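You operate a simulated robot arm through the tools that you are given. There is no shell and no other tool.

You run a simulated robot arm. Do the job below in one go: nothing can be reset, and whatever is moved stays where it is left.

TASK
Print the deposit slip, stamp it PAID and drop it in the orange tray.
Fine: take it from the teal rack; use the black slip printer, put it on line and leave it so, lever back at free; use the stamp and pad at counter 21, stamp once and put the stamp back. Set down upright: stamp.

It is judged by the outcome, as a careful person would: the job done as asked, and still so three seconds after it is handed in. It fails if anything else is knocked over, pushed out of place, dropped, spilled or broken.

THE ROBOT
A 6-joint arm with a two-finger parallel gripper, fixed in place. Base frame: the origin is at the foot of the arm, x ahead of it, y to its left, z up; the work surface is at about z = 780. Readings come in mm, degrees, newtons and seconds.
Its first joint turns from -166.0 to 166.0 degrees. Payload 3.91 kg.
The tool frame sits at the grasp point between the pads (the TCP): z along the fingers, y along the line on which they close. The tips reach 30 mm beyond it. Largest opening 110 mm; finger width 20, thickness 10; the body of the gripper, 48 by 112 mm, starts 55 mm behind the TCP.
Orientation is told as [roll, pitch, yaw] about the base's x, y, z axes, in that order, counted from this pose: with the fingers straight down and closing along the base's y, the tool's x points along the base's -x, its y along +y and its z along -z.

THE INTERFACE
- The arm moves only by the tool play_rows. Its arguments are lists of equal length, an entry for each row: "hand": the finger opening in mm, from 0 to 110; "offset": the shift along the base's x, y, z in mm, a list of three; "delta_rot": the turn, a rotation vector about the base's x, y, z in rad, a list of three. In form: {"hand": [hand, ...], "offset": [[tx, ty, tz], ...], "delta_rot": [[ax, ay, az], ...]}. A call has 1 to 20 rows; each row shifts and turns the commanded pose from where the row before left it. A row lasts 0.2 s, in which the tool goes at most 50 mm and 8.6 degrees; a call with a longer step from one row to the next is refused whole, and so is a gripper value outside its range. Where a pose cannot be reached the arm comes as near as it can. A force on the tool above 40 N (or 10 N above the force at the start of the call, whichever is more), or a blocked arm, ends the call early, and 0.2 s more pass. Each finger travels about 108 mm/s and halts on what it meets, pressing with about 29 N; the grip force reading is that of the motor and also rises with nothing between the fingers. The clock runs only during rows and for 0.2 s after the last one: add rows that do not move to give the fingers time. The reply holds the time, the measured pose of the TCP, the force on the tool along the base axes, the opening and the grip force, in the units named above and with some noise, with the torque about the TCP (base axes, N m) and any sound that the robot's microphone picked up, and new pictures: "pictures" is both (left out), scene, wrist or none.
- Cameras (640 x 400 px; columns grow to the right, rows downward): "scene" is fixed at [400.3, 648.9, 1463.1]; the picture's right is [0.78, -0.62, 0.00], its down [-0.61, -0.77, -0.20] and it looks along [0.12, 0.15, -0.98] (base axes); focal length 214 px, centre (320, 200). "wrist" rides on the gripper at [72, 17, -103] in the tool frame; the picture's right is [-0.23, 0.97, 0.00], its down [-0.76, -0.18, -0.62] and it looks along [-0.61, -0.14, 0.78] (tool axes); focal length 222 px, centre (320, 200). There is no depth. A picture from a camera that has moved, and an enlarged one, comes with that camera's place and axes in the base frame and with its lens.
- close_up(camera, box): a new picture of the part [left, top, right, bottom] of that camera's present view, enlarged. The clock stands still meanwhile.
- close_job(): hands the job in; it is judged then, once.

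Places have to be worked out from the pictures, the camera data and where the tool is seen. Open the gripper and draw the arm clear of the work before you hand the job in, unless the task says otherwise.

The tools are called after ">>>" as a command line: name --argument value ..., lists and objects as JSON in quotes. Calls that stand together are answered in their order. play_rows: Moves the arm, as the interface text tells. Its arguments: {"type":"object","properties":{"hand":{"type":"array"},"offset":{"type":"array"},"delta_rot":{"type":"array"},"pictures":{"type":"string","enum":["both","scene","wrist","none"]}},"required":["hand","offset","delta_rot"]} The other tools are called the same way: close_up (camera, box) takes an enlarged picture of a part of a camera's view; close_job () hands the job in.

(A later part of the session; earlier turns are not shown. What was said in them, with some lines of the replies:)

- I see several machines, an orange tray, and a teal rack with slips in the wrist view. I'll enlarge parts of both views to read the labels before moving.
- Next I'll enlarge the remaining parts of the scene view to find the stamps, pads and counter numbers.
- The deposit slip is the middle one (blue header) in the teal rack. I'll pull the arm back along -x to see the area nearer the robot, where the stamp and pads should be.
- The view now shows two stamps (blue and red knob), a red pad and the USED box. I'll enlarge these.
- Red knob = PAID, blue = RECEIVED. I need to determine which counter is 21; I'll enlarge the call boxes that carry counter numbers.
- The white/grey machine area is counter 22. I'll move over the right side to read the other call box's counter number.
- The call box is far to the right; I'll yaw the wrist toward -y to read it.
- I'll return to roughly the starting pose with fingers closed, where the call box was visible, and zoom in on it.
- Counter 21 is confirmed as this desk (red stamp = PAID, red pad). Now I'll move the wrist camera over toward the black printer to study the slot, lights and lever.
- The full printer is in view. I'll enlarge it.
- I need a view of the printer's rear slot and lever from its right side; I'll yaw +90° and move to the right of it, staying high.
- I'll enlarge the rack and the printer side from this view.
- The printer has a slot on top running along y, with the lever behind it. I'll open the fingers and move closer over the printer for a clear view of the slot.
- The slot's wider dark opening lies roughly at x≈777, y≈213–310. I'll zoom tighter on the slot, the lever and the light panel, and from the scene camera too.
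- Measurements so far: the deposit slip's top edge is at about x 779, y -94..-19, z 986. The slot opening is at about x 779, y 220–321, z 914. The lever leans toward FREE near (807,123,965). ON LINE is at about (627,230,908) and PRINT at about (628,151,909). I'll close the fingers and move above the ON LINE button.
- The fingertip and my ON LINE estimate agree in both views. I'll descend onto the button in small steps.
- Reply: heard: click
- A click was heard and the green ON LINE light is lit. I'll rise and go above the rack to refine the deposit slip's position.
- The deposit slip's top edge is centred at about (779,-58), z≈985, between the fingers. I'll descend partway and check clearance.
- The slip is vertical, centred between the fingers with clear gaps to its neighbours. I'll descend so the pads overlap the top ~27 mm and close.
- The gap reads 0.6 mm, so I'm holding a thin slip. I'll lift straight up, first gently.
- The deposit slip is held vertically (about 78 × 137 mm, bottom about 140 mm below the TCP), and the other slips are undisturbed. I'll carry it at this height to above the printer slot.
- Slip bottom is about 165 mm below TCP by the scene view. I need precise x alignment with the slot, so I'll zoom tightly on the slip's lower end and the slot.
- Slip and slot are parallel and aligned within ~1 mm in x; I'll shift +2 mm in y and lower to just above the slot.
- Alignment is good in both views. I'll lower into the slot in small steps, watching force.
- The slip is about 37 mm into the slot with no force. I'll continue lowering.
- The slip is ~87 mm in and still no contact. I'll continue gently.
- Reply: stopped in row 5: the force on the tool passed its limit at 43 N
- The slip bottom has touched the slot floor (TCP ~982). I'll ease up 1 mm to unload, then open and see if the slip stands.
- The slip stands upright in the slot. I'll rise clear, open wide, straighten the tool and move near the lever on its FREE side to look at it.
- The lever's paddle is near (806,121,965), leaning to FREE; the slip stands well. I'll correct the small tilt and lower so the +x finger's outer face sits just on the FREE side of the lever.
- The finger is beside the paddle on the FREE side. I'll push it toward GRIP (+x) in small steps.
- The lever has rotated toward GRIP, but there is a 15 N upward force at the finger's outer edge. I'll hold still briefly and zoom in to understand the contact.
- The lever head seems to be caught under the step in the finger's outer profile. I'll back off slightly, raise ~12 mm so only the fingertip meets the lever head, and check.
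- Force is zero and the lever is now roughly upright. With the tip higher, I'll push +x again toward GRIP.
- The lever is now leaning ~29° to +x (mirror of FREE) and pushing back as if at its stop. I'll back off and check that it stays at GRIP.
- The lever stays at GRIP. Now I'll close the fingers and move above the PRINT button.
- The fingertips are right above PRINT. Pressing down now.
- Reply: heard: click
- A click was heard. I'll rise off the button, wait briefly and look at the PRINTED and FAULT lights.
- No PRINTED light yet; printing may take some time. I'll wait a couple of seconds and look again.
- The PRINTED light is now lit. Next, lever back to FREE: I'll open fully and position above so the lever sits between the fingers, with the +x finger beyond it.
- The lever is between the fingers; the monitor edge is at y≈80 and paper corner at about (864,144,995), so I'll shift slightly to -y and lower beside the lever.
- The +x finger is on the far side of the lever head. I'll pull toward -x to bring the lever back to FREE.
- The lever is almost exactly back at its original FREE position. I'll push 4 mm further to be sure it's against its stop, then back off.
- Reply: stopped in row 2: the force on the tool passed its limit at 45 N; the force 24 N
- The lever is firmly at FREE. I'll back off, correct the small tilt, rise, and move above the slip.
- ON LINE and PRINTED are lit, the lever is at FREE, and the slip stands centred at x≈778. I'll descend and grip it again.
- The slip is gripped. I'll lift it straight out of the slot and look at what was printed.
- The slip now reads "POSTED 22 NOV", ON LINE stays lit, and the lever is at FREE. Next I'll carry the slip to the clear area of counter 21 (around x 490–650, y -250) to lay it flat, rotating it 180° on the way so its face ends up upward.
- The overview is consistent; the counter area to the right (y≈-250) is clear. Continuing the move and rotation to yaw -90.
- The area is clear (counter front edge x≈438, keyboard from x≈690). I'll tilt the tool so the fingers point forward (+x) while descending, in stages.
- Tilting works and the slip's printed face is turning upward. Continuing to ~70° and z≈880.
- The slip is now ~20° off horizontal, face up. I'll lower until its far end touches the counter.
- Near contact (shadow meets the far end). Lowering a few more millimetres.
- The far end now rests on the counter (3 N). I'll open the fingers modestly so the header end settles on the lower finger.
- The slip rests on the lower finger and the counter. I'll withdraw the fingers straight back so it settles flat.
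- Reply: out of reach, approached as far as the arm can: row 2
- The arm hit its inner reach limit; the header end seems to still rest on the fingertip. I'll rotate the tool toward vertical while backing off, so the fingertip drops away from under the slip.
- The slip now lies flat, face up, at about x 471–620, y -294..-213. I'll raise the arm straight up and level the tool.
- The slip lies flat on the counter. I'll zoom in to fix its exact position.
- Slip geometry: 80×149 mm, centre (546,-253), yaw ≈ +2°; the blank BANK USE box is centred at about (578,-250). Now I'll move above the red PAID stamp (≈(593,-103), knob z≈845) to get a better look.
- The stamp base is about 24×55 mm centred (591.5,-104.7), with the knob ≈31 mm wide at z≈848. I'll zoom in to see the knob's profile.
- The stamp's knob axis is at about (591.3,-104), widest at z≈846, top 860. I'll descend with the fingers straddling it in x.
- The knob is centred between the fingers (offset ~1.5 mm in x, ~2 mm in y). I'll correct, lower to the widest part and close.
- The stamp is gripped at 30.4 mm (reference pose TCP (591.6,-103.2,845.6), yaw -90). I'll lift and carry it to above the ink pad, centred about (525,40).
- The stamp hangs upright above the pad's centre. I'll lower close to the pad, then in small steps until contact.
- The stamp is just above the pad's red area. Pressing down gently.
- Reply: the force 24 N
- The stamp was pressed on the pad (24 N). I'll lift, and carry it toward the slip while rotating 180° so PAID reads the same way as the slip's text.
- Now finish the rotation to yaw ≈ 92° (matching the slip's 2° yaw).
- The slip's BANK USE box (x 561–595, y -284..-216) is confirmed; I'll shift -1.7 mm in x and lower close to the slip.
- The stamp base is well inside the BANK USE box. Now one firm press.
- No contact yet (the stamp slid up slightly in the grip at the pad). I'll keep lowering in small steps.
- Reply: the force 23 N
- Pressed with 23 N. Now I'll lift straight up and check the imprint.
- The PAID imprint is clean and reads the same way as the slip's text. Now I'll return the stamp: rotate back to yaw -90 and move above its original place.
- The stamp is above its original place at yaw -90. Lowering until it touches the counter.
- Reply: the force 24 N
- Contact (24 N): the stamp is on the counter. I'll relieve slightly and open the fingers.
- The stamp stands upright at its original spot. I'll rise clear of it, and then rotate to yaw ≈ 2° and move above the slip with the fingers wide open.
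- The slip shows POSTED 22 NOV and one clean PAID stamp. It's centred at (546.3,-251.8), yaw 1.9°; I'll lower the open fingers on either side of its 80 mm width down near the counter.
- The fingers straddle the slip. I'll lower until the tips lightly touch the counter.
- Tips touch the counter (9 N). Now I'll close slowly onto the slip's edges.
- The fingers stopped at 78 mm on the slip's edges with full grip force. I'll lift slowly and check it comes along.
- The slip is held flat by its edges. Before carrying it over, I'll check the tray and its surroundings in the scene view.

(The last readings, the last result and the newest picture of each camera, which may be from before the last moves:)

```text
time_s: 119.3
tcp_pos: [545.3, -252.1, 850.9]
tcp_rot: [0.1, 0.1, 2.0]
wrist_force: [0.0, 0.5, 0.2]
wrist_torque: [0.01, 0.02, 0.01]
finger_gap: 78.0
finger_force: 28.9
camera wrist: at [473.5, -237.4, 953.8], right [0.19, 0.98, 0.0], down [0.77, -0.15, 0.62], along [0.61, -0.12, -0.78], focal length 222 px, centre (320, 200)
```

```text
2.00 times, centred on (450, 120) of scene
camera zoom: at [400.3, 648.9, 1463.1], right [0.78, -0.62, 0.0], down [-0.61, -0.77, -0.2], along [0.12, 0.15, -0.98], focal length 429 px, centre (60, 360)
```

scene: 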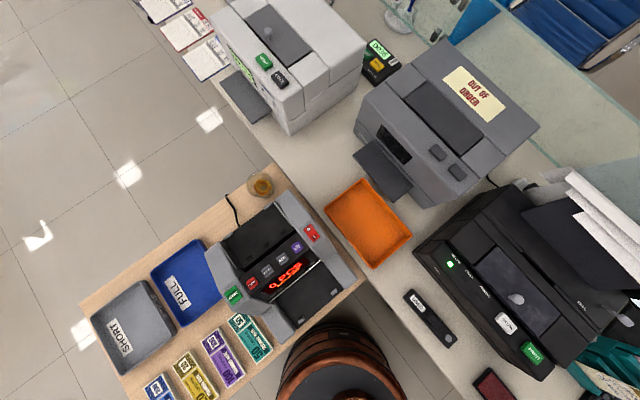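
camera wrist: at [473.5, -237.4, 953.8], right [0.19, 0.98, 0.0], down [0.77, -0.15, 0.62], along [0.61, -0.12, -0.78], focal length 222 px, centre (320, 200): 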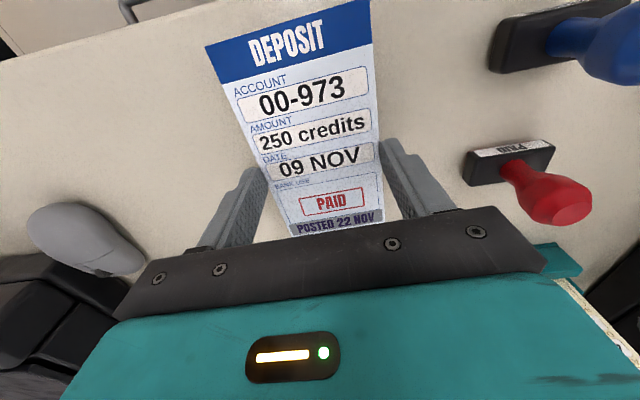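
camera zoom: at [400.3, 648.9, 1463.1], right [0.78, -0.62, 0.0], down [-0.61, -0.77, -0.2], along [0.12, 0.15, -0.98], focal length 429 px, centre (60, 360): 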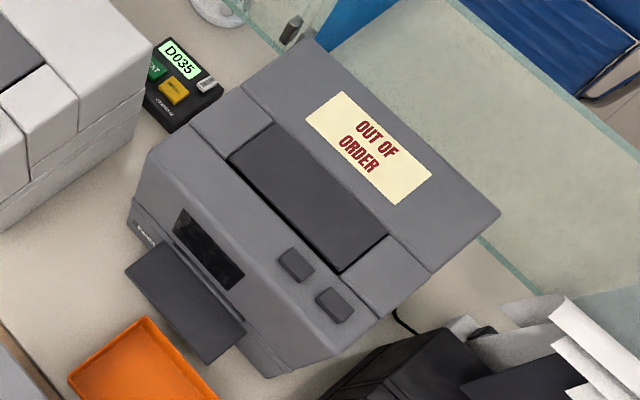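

Tray rim spans about x 474–625, y 495–719, so the slip (149 mm) should go in lengthwise along y. I'll raise and carry it across at z≈1000 while rotating to yaw 90.

>>> play_rows --hand '[60, 60, 60, 60, 60, 60, 60, 60, 60, 60, 60, 60, 60, 60, 60, 60, 60, 60, 60, 60]' --offset '[[0, 0, 30], [0, 0, 40], [0, 0, 40], [0, 5, 40], [0, 20, 0], [0, 30, 0], [0, 38, 0], [0, 38, 0], [0, 38, 0], [0, 38, 0], [0, 38, 0], [0, 38, 0], [0, 38, 0], [0, 38, 0], [0, 38, 0], [0, 38, 0], [0, 38, 0], [0, 38, 0], [0, 38, 0], [0, 38, 0]]' --delta_rot '[[0, 0, 0], [0, 0, 0], [0, 0, 0], [0, 0, 0], [0, 0, 0.08], [0, 0, 0.08], [0, 0, 0.08], [0, 0, 0.08], [0, 0, 0.08], [0, 0, 0.08], [0, 0, 0.08], [0, 0, 0.08], [0, 0, 0.08], [0, 0, 0.08], [0, 0, 0.08], [0, 0, 0.08], [0, 0, 0.08], [0, 0, 0.08], [0, 0, 0.08], [0, 0, 0.08]]'

```text
time_s: 123.5
tcp_pos: [545.3, 334.4, 1000.7]
tcp_rot: [0.0, 0.2, 75.2]
wrist_force: [0.1, 0.5, 0.3]
wrist_torque: [0.03, 0.02, -0.01]
finger_gap: 77.9
finger_force: 29.2
camera wrist: at [511.4, 268.8, 1103.9], right [-0.88, 0.47, 0.0], down [0.37, 0.69, 0.62], along [0.29, 0.55, -0.78], focal length 222 px, centre (320, 200)
```

scene: 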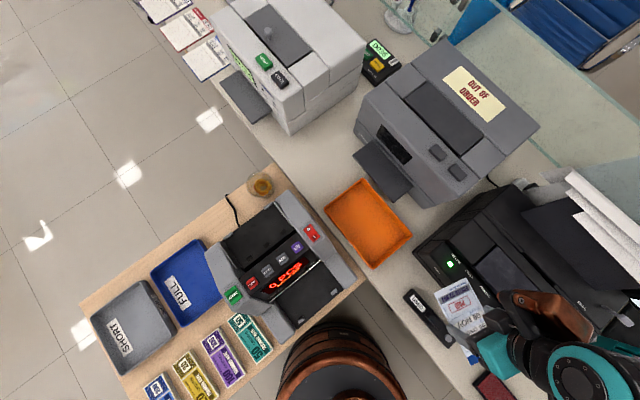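
wrist: 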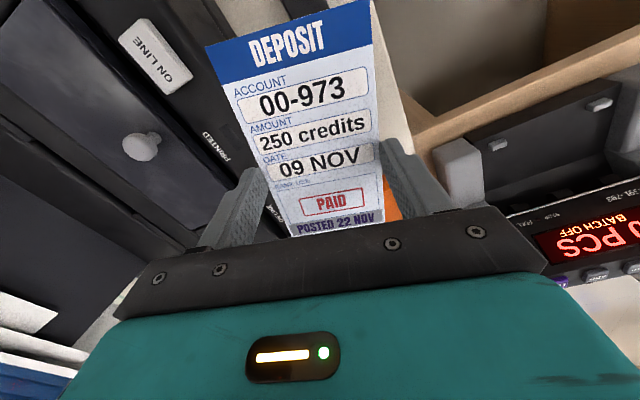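

The slip is still securely held. Continuing to above the tray.

>>> play_rows --hand '[60, 60, 60, 60, 60, 60, 60, 60, 60]' --offset '[[0.3, 34, 0], [0.3, 34, 0], [0.3, 34, 0], [0.3, 34, 0], [0.3, 34, 0], [0.3, 34, 0], [0, 34, 0], [0, 34, 0], [0, 0, 0]]' --delta_rot '[[0, 0, 0.0323], [0, 0, 0.0323], [0, 0, 0.0323], [0, 0, 0.0323], [0, 0, 0.0323], [0, 0, 0.0323], [0, 0, 0.0323], [0, 0, 0.0323], [0, 0, 0]]'

>>> close_up --camera "scene" --box '[290, 120, 450, 280]'

>>> close_up --camera "wrist" --box '[140, 0, 520, 240]'

```text
time_s: 125.5
tcp_pos: [547.9, 606.9, 1000.0]
tcp_rot: [0.0, 0.0, 90.1]
wrist_force: [-0.4, 0.2, -0.8]
wrist_torque: [0.01, -0.03, -0.02]
finger_gap: 77.9
finger_force: 29.4
camera wrist: at [531.3, 535.2, 1103.6], right [-0.97, 0.23, 0.0], down [0.18, 0.76, 0.62], along [0.14, 0.61, -0.78], focal length 222 px, centre (320, 200)
```

scene: 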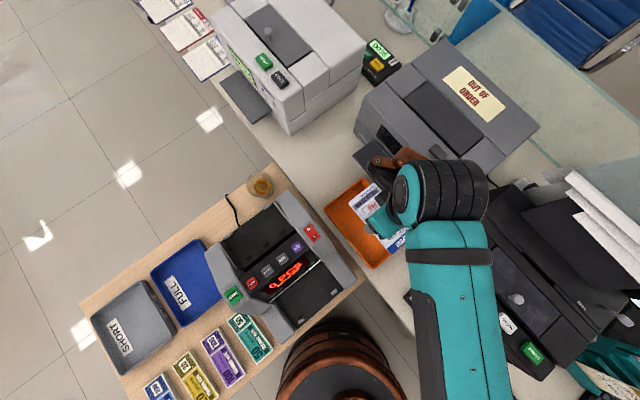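
wrist: 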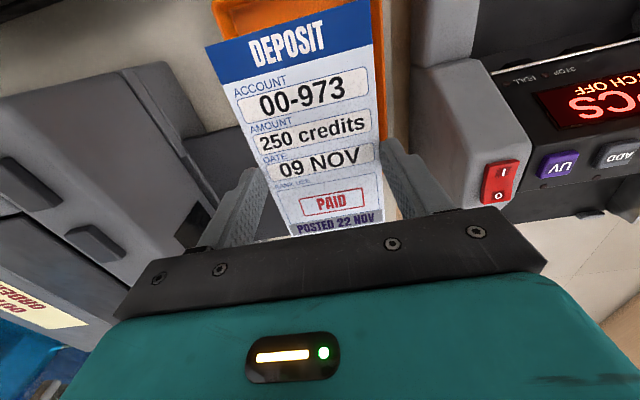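

```text
2.50 times, centred on (370, 200) of scene
camera zoom: at [400.3, 648.9, 1463.1], right [0.78, -0.62, 0.0], down [-0.61, -0.77, -0.2], along [0.12, 0.15, -0.98], focal length 536 px, centre (195, 200)
```

zoom: 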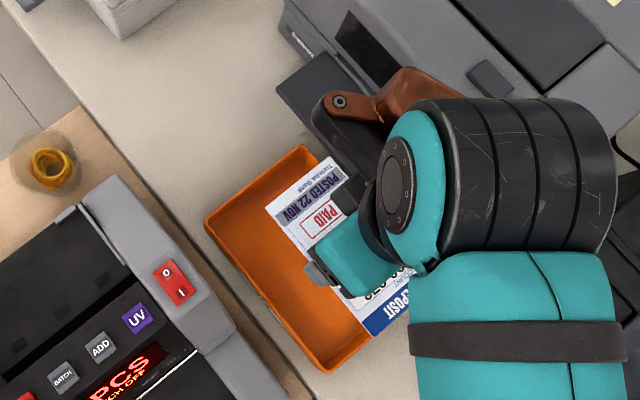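

```text
1.67 times, centred on (330, 120) of wrist
camera zoom: at [531.3, 535.2, 1103.6], right [-0.97, 0.23, 0.0], down [0.18, 0.76, 0.62], along [0.14, 0.61, -0.78], focal length 370 px, centre (303, 333)
```

zoom: 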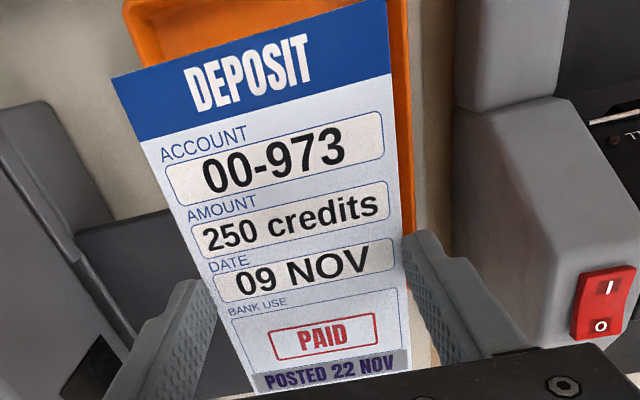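

The slip is centred over the tray. The arm clears the grey printer's table (front edge x≈641, z≈847), so I'll lower in stages.

>>> play_rows --hand '[60, 60, 60, 60, 60]' --offset '[[0.5, 0, -30], [0.5, 0, -35], [0, 0, -30], [0, 0, -20], [0, 0, 0]]' --delta_rot '[[0, 0, 0], [0, 0, 0], [0, 0, 0], [0, 0, 0], [0, 0, 0]]' --pictures "wrist"

>>> close_up --camera "scene" --box '[290, 120, 450, 280]'

```text
time_s: 126.7
tcp_pos: [549.1, 606.5, 884.3]
tcp_rot: [0.0, 0.0, 90.1]
wrist_force: [0.7, -0.5, -0.7]
wrist_torque: [-0.01, 0.03, -0.01]
finger_gap: 78.1
finger_force: 29.1
camera wrist: at [532.6, 534.0, 988.1], right [-0.97, 0.23, 0.0], down [0.18, 0.76, 0.62], along [0.14, 0.61, -0.78], focal length 222 px, centre (320, 200)
```

wrist: 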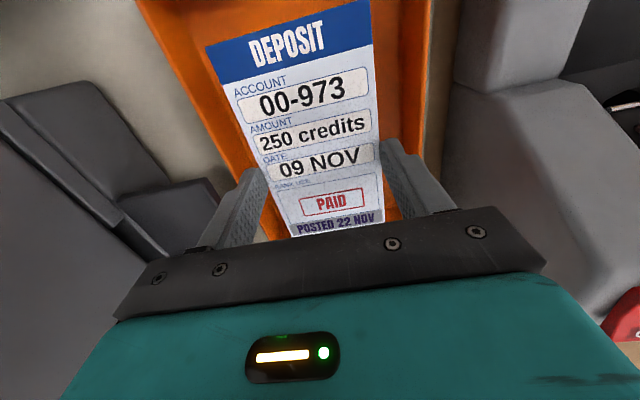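

```text
2.50 times, centred on (370, 200) of scene
camera zoom: at [400.3, 648.9, 1463.1], right [0.78, -0.62, 0.0], down [-0.61, -0.77, -0.2], along [0.12, 0.15, -0.98], focal length 536 px, centre (195, 200)
```

zoom: 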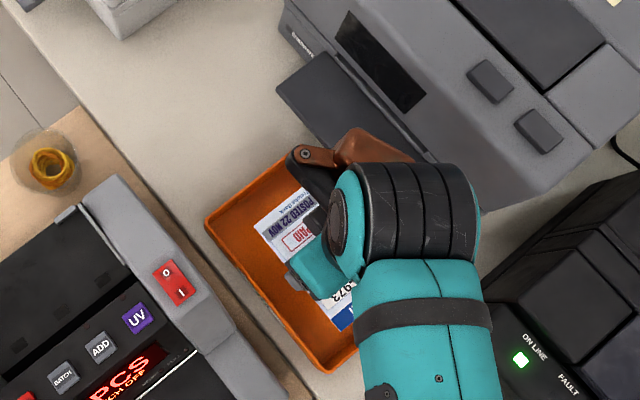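

Clearances look fine and the slip is inside the tray's outline. Lowering the rest so the slip is ~20 mm above the tray floor.

>>> play_rows --hand '[60, 60, 60, 60, 60]' --offset '[[0, 0, -18], [0, 0, -15], [0, 0, -10], [0, 0, -6], [0, 0, 0]]' --delta_rot '[[0, 0, 0], [0, 0, 0], [0, 0, 0], [0, 0, 0], [0, 0, 0]]' --pictures "wrist"

>>> close_up --camera "scene" --box '[290, 120, 450, 280]'

>>> close_up --camera "wrist" --box '[140, 0, 520, 240]'

```text
time_s: 127.9
tcp_pos: [548.0, 608.1, 834.9]
tcp_rot: [0.0, 0.1, 90.1]
wrist_force: [0.0, -0.1, -0.7]
wrist_torque: [-0.01, 0.0, 0.02]
finger_gap: 78.0
finger_force: 28.7
camera wrist: at [532.4, 535.0, 939.4], right [-0.97, 0.23, 0.0], down [0.18, 0.76, 0.62], along [0.14, 0.61, -0.78], focal length 222 px, centre (320, 200)
```

wrist: 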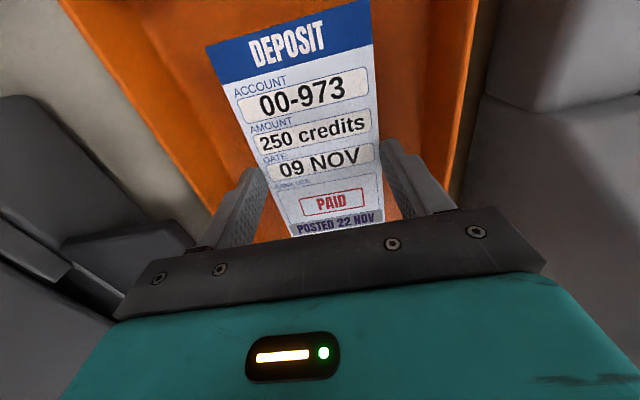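

```text
2.50 times, centred on (370, 200) of scene
camera zoom: at [400.3, 648.9, 1463.1], right [0.78, -0.62, 0.0], down [-0.61, -0.77, -0.2], along [0.12, 0.15, -0.98], focal length 536 px, centre (195, 200)
```

zoom: 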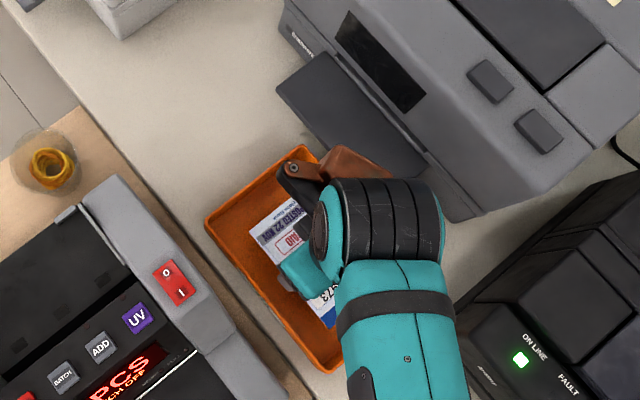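

```text
1.67 times, centred on (330, 120) of wrist
camera zoom: at [532.4, 535.0, 939.4], right [-0.97, 0.23, 0.0], down [0.18, 0.76, 0.62], along [0.14, 0.61, -0.78], focal length 370 px, centre (303, 333)
```

zoom: 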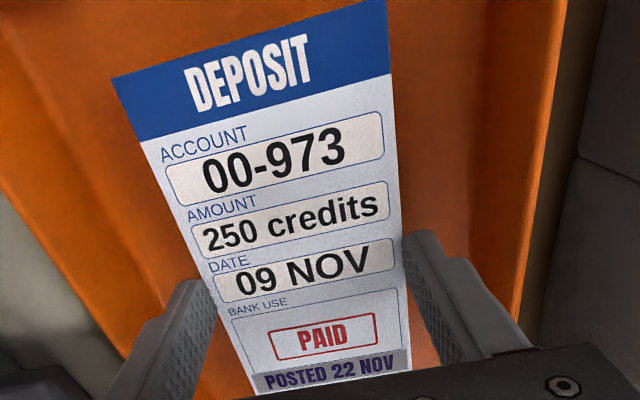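

The slip is inside the tray walls. I'll lower a little further and open just enough to release it.

>>> play_rows --hand '[60, 60, 92, 92, 92]' --offset '[[0, 0, -5], [0, 0, -4], [0, 0, 0], [0, 0, 0], [0, 0, 0]]' --delta_rot '[[0, 0, 0], [0, 0, 0], [0, 0, 0], [0, 0, 0], [0, 0, 0]]' --pictures "wrist"

>>> close_up --camera "wrist" --box '[140, 0, 520, 240]'

```text
time_s: 129.1
tcp_pos: [547.8, 607.4, 826.5]
tcp_rot: [0.1, 0.1, 90.1]
wrist_force: [0.6, 0.3, 0.6]
wrist_torque: [0.01, -0.03, 0.01]
finger_gap: 91.9
finger_force: 0.0
camera wrist: at [532.6, 535.2, 930.4], right [-0.97, 0.23, 0.0], down [0.18, 0.76, 0.62], along [0.14, 0.61, -0.78], focal length 222 px, centre (320, 200)
```

wrist: 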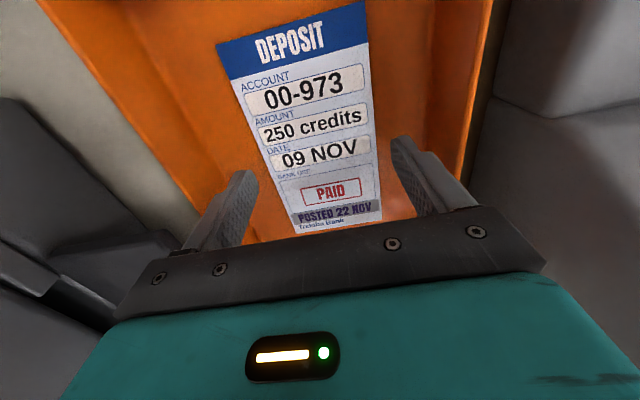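

```text
1.67 times, centred on (330, 120) of wrist
camera zoom: at [532.6, 535.2, 930.4], right [-0.97, 0.23, 0.0], down [0.18, 0.76, 0.62], along [0.14, 0.61, -0.78], focal length 370 px, centre (303, 333)
```

zoom: 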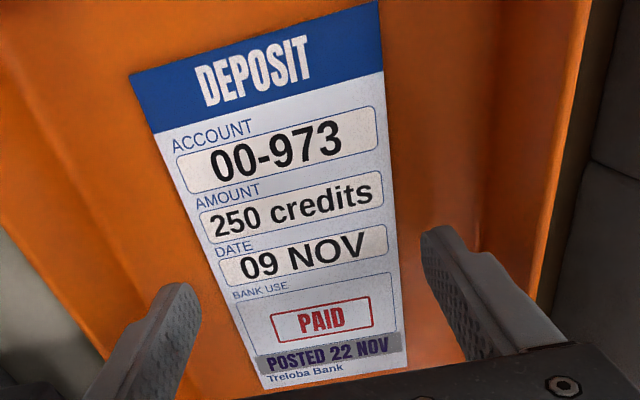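

The slip lies flat in the orange tray. I'll rise straight up and clear of the tray.

>>> play_rows --hand '[92, 92, 92, 92, 92, 92, 92, 110, 110]' --offset '[[0, 0, 15], [0, 0, 35], [0, 0, 45], [0, 0, 45], [0, 0, 45], [0, 0, 45], [0, 0, 45], [0, 0, 40], [0, 0, 0]]' --delta_rot '[[0, 0, 0], [0, 0, 0], [0, 0, 0], [0, 0, 0], [0, 0, 0], [0, 0, 0], [0, 0, 0], [0, 0, 0], [0, 0, 0]]'

>>> close_up --camera "wrist" --box '[200, 0, 460, 180]'

```text
time_s: 131.1
tcp_pos: [547.2, 606.7, 1143.2]
tcp_rot: [-0.1, 0.1, 90.2]
wrist_force: [0.2, -0.4, -0.9]
wrist_torque: [0.04, -0.01, -0.02]
finger_gap: 110.2
finger_force: 0.1
camera wrist: at [531.7, 534.4, 1246.1], right [-0.97, 0.23, 0.0], down [0.18, 0.76, 0.62], along [0.14, 0.61, -0.78], focal length 222 px, centre (320, 200)
```

scene: 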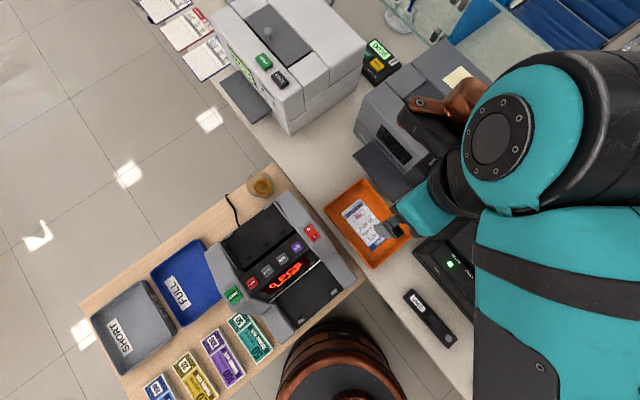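
wrist: 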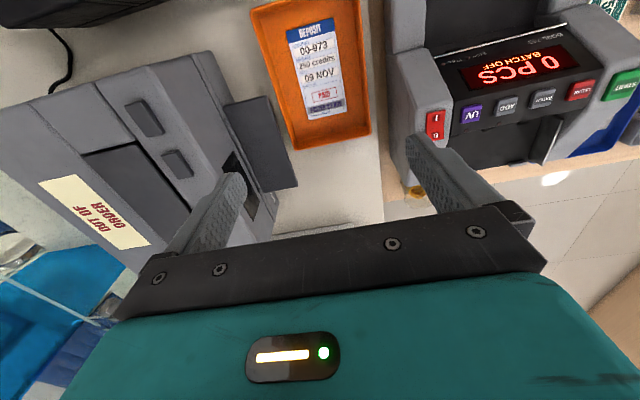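

```text
2.22 times, centred on (330, 90) of wrist
camera zoom: at [531.7, 534.4, 1246.1], right [-0.97, 0.23, 0.0], down [0.18, 0.76, 0.62], along [0.14, 0.61, -0.78], focal length 494 px, centre (298, 444)
```

zoom: 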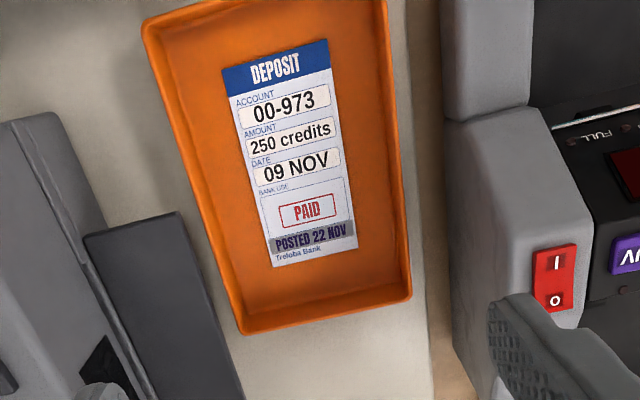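

The slip lies flat and face-up in the tray. I'll draw the arm back over counter 21 to a clear pose and verify the stamp, printer and rack.

>>> play_rows --hand '[110, 110, 110, 110, 110, 110, 110, 110, 110, 110, 110, 110, 110, 110, 110, 110, 110, 110, 110]' --offset '[[0, -20, 10], [-5, -40, 10], [-6, -40, 10], [-6, -40, 10], [-6, -40, 0], [-6, -40, 0], [-6, -40, 0], [-6, -40, 0], [-6, -40, 0], [-6, -40, 0], [-6, -40, 0], [-6, -40, 0], [-6, -40, 0], [-6, -40, 0], [-6, -40, 0], [-6, -40, 0], [-6, -40, 0], [-6, -40, 0], [0, 0, 0]]' --delta_rot '[[0, 0, -0.087], [0, 0, -0.0874], [0, 0, -0.0874], [0, 0, -0.0874], [0, 0, -0.0874], [0, 0, -0.0874], [0, 0, -0.0874], [0, 0, -0.0874], [0, 0, -0.0874], [0, 0, -0.0874], [0, 0, -0.0874], [0, 0, -0.0874], [0, 0, -0.0874], [0, 0, -0.0874], [0, 0, -0.0874], [0, 0, -0.0874], [0, 0, -0.0874], [0, 0, -0.0874], [0, 0, 0]]'

>>> close_up --camera "scene" --box '[400, 160, 640, 400]'

>>> close_up --camera "wrist" --box '[200, 40, 480, 230]'

>>> close_up --camera "scene" --box '[300, 150, 440, 290]'

```text
time_s: 135.1
tcp_pos: [446.0, -92.2, 1182.0]
tcp_rot: [0.0, 0.0, -0.1]
wrist_force: [0.2, 0.7, -0.5]
wrist_torque: [0.01, 0.0, 0.02]
finger_gap: 110.1
finger_force: 0.1
camera wrist: at [374.6, -75.9, 1286.9], right [0.23, 0.97, 0.0], down [0.76, -0.18, 0.62], along [0.61, -0.14, -0.78], focal length 222 px, centre (320, 200)
```

scene: 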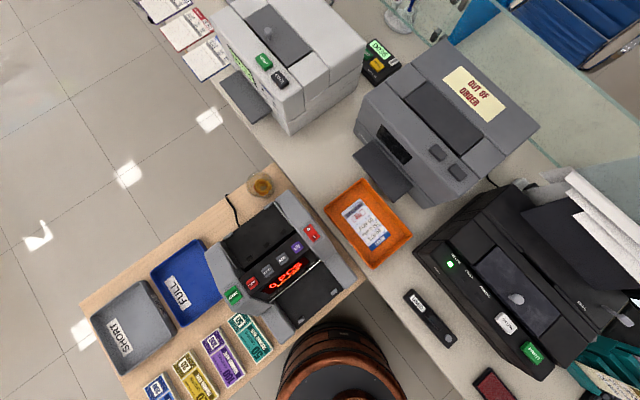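
wrist: 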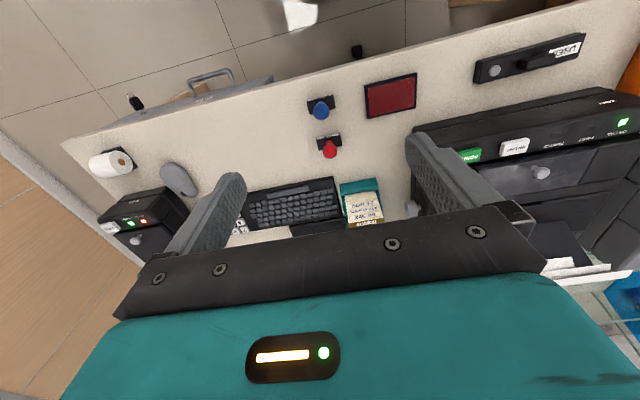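

```text
1.67 times, centred on (520, 280) of scene
camera zoom: at [400.3, 648.9, 1463.1], right [0.78, -0.62, 0.0], down [-0.61, -0.77, -0.2], along [0.12, 0.15, -0.98], focal length 358 px, centre (-13, 67)
```

zoom: 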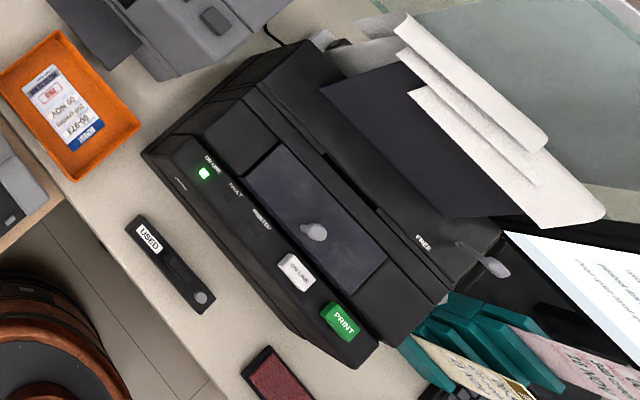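

```text
2.11 times, centred on (340, 135) of wrist
camera zoom: at [374.6, -75.9, 1286.9], right [0.23, 0.97, 0.0], down [0.76, -0.18, 0.62], along [0.61, -0.14, -0.78], focal length 468 px, centre (278, 337)
```

zoom: 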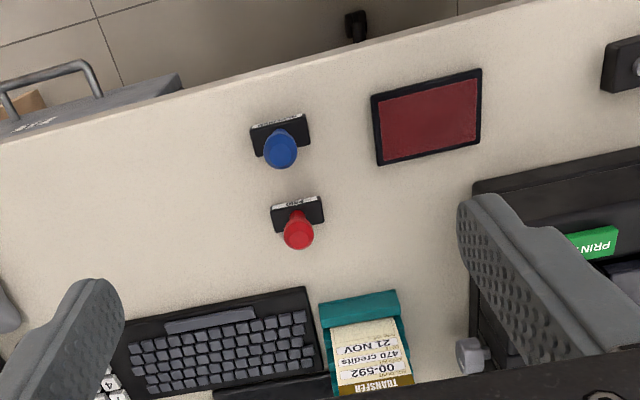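

```text
2.86 times, centred on (370, 220) of scene
camera zoom: at [400.3, 648.9, 1463.1], right [0.78, -0.62, 0.0], down [-0.61, -0.77, -0.2], along [0.12, 0.15, -0.98], focal length 613 px, centre (177, 143)
```

zoom: 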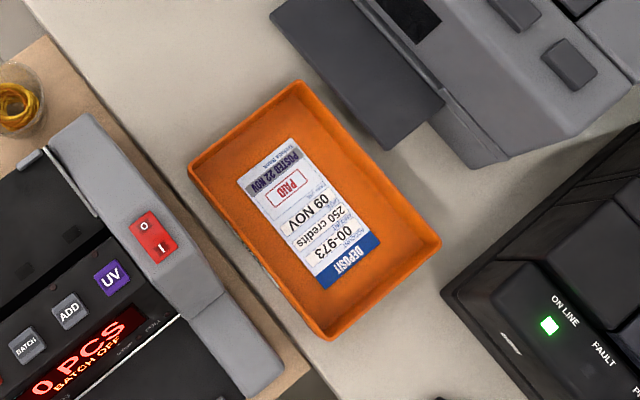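

Everything checks out: the deposit slip is printed, stamped PAID once and flat in the orange tray. The black printer is still on line with its lever at FREE. The PAID stamp is upright in its original place, the other slips are undisturbed, and the open gripper is clear of the work. I'm handing the job in.

>>> close_job

```text
The job is handed in.
```

The deposit slip has been printed, stamped PAID and dropped in the orange tray, and the job is handed in. The final pictures showed:

- **Slip:** I took it from the teal rack. It reads "POSTED 22 NOV", has one PAID stamp in the BANK USE box, and lies flat and face up in the tray.
- **Printer:** the black slip printer is still on line, and its lever is back at FREE.
- **Stamp:** I used the PAID stamp and the red pad at counter 21. The stamp is back in its place, standing upright.
- **Everything else:** I saw nothing knocked over or out of place, and the other two slips are still in the rack. The gripper is open and the arm is clear of the work.
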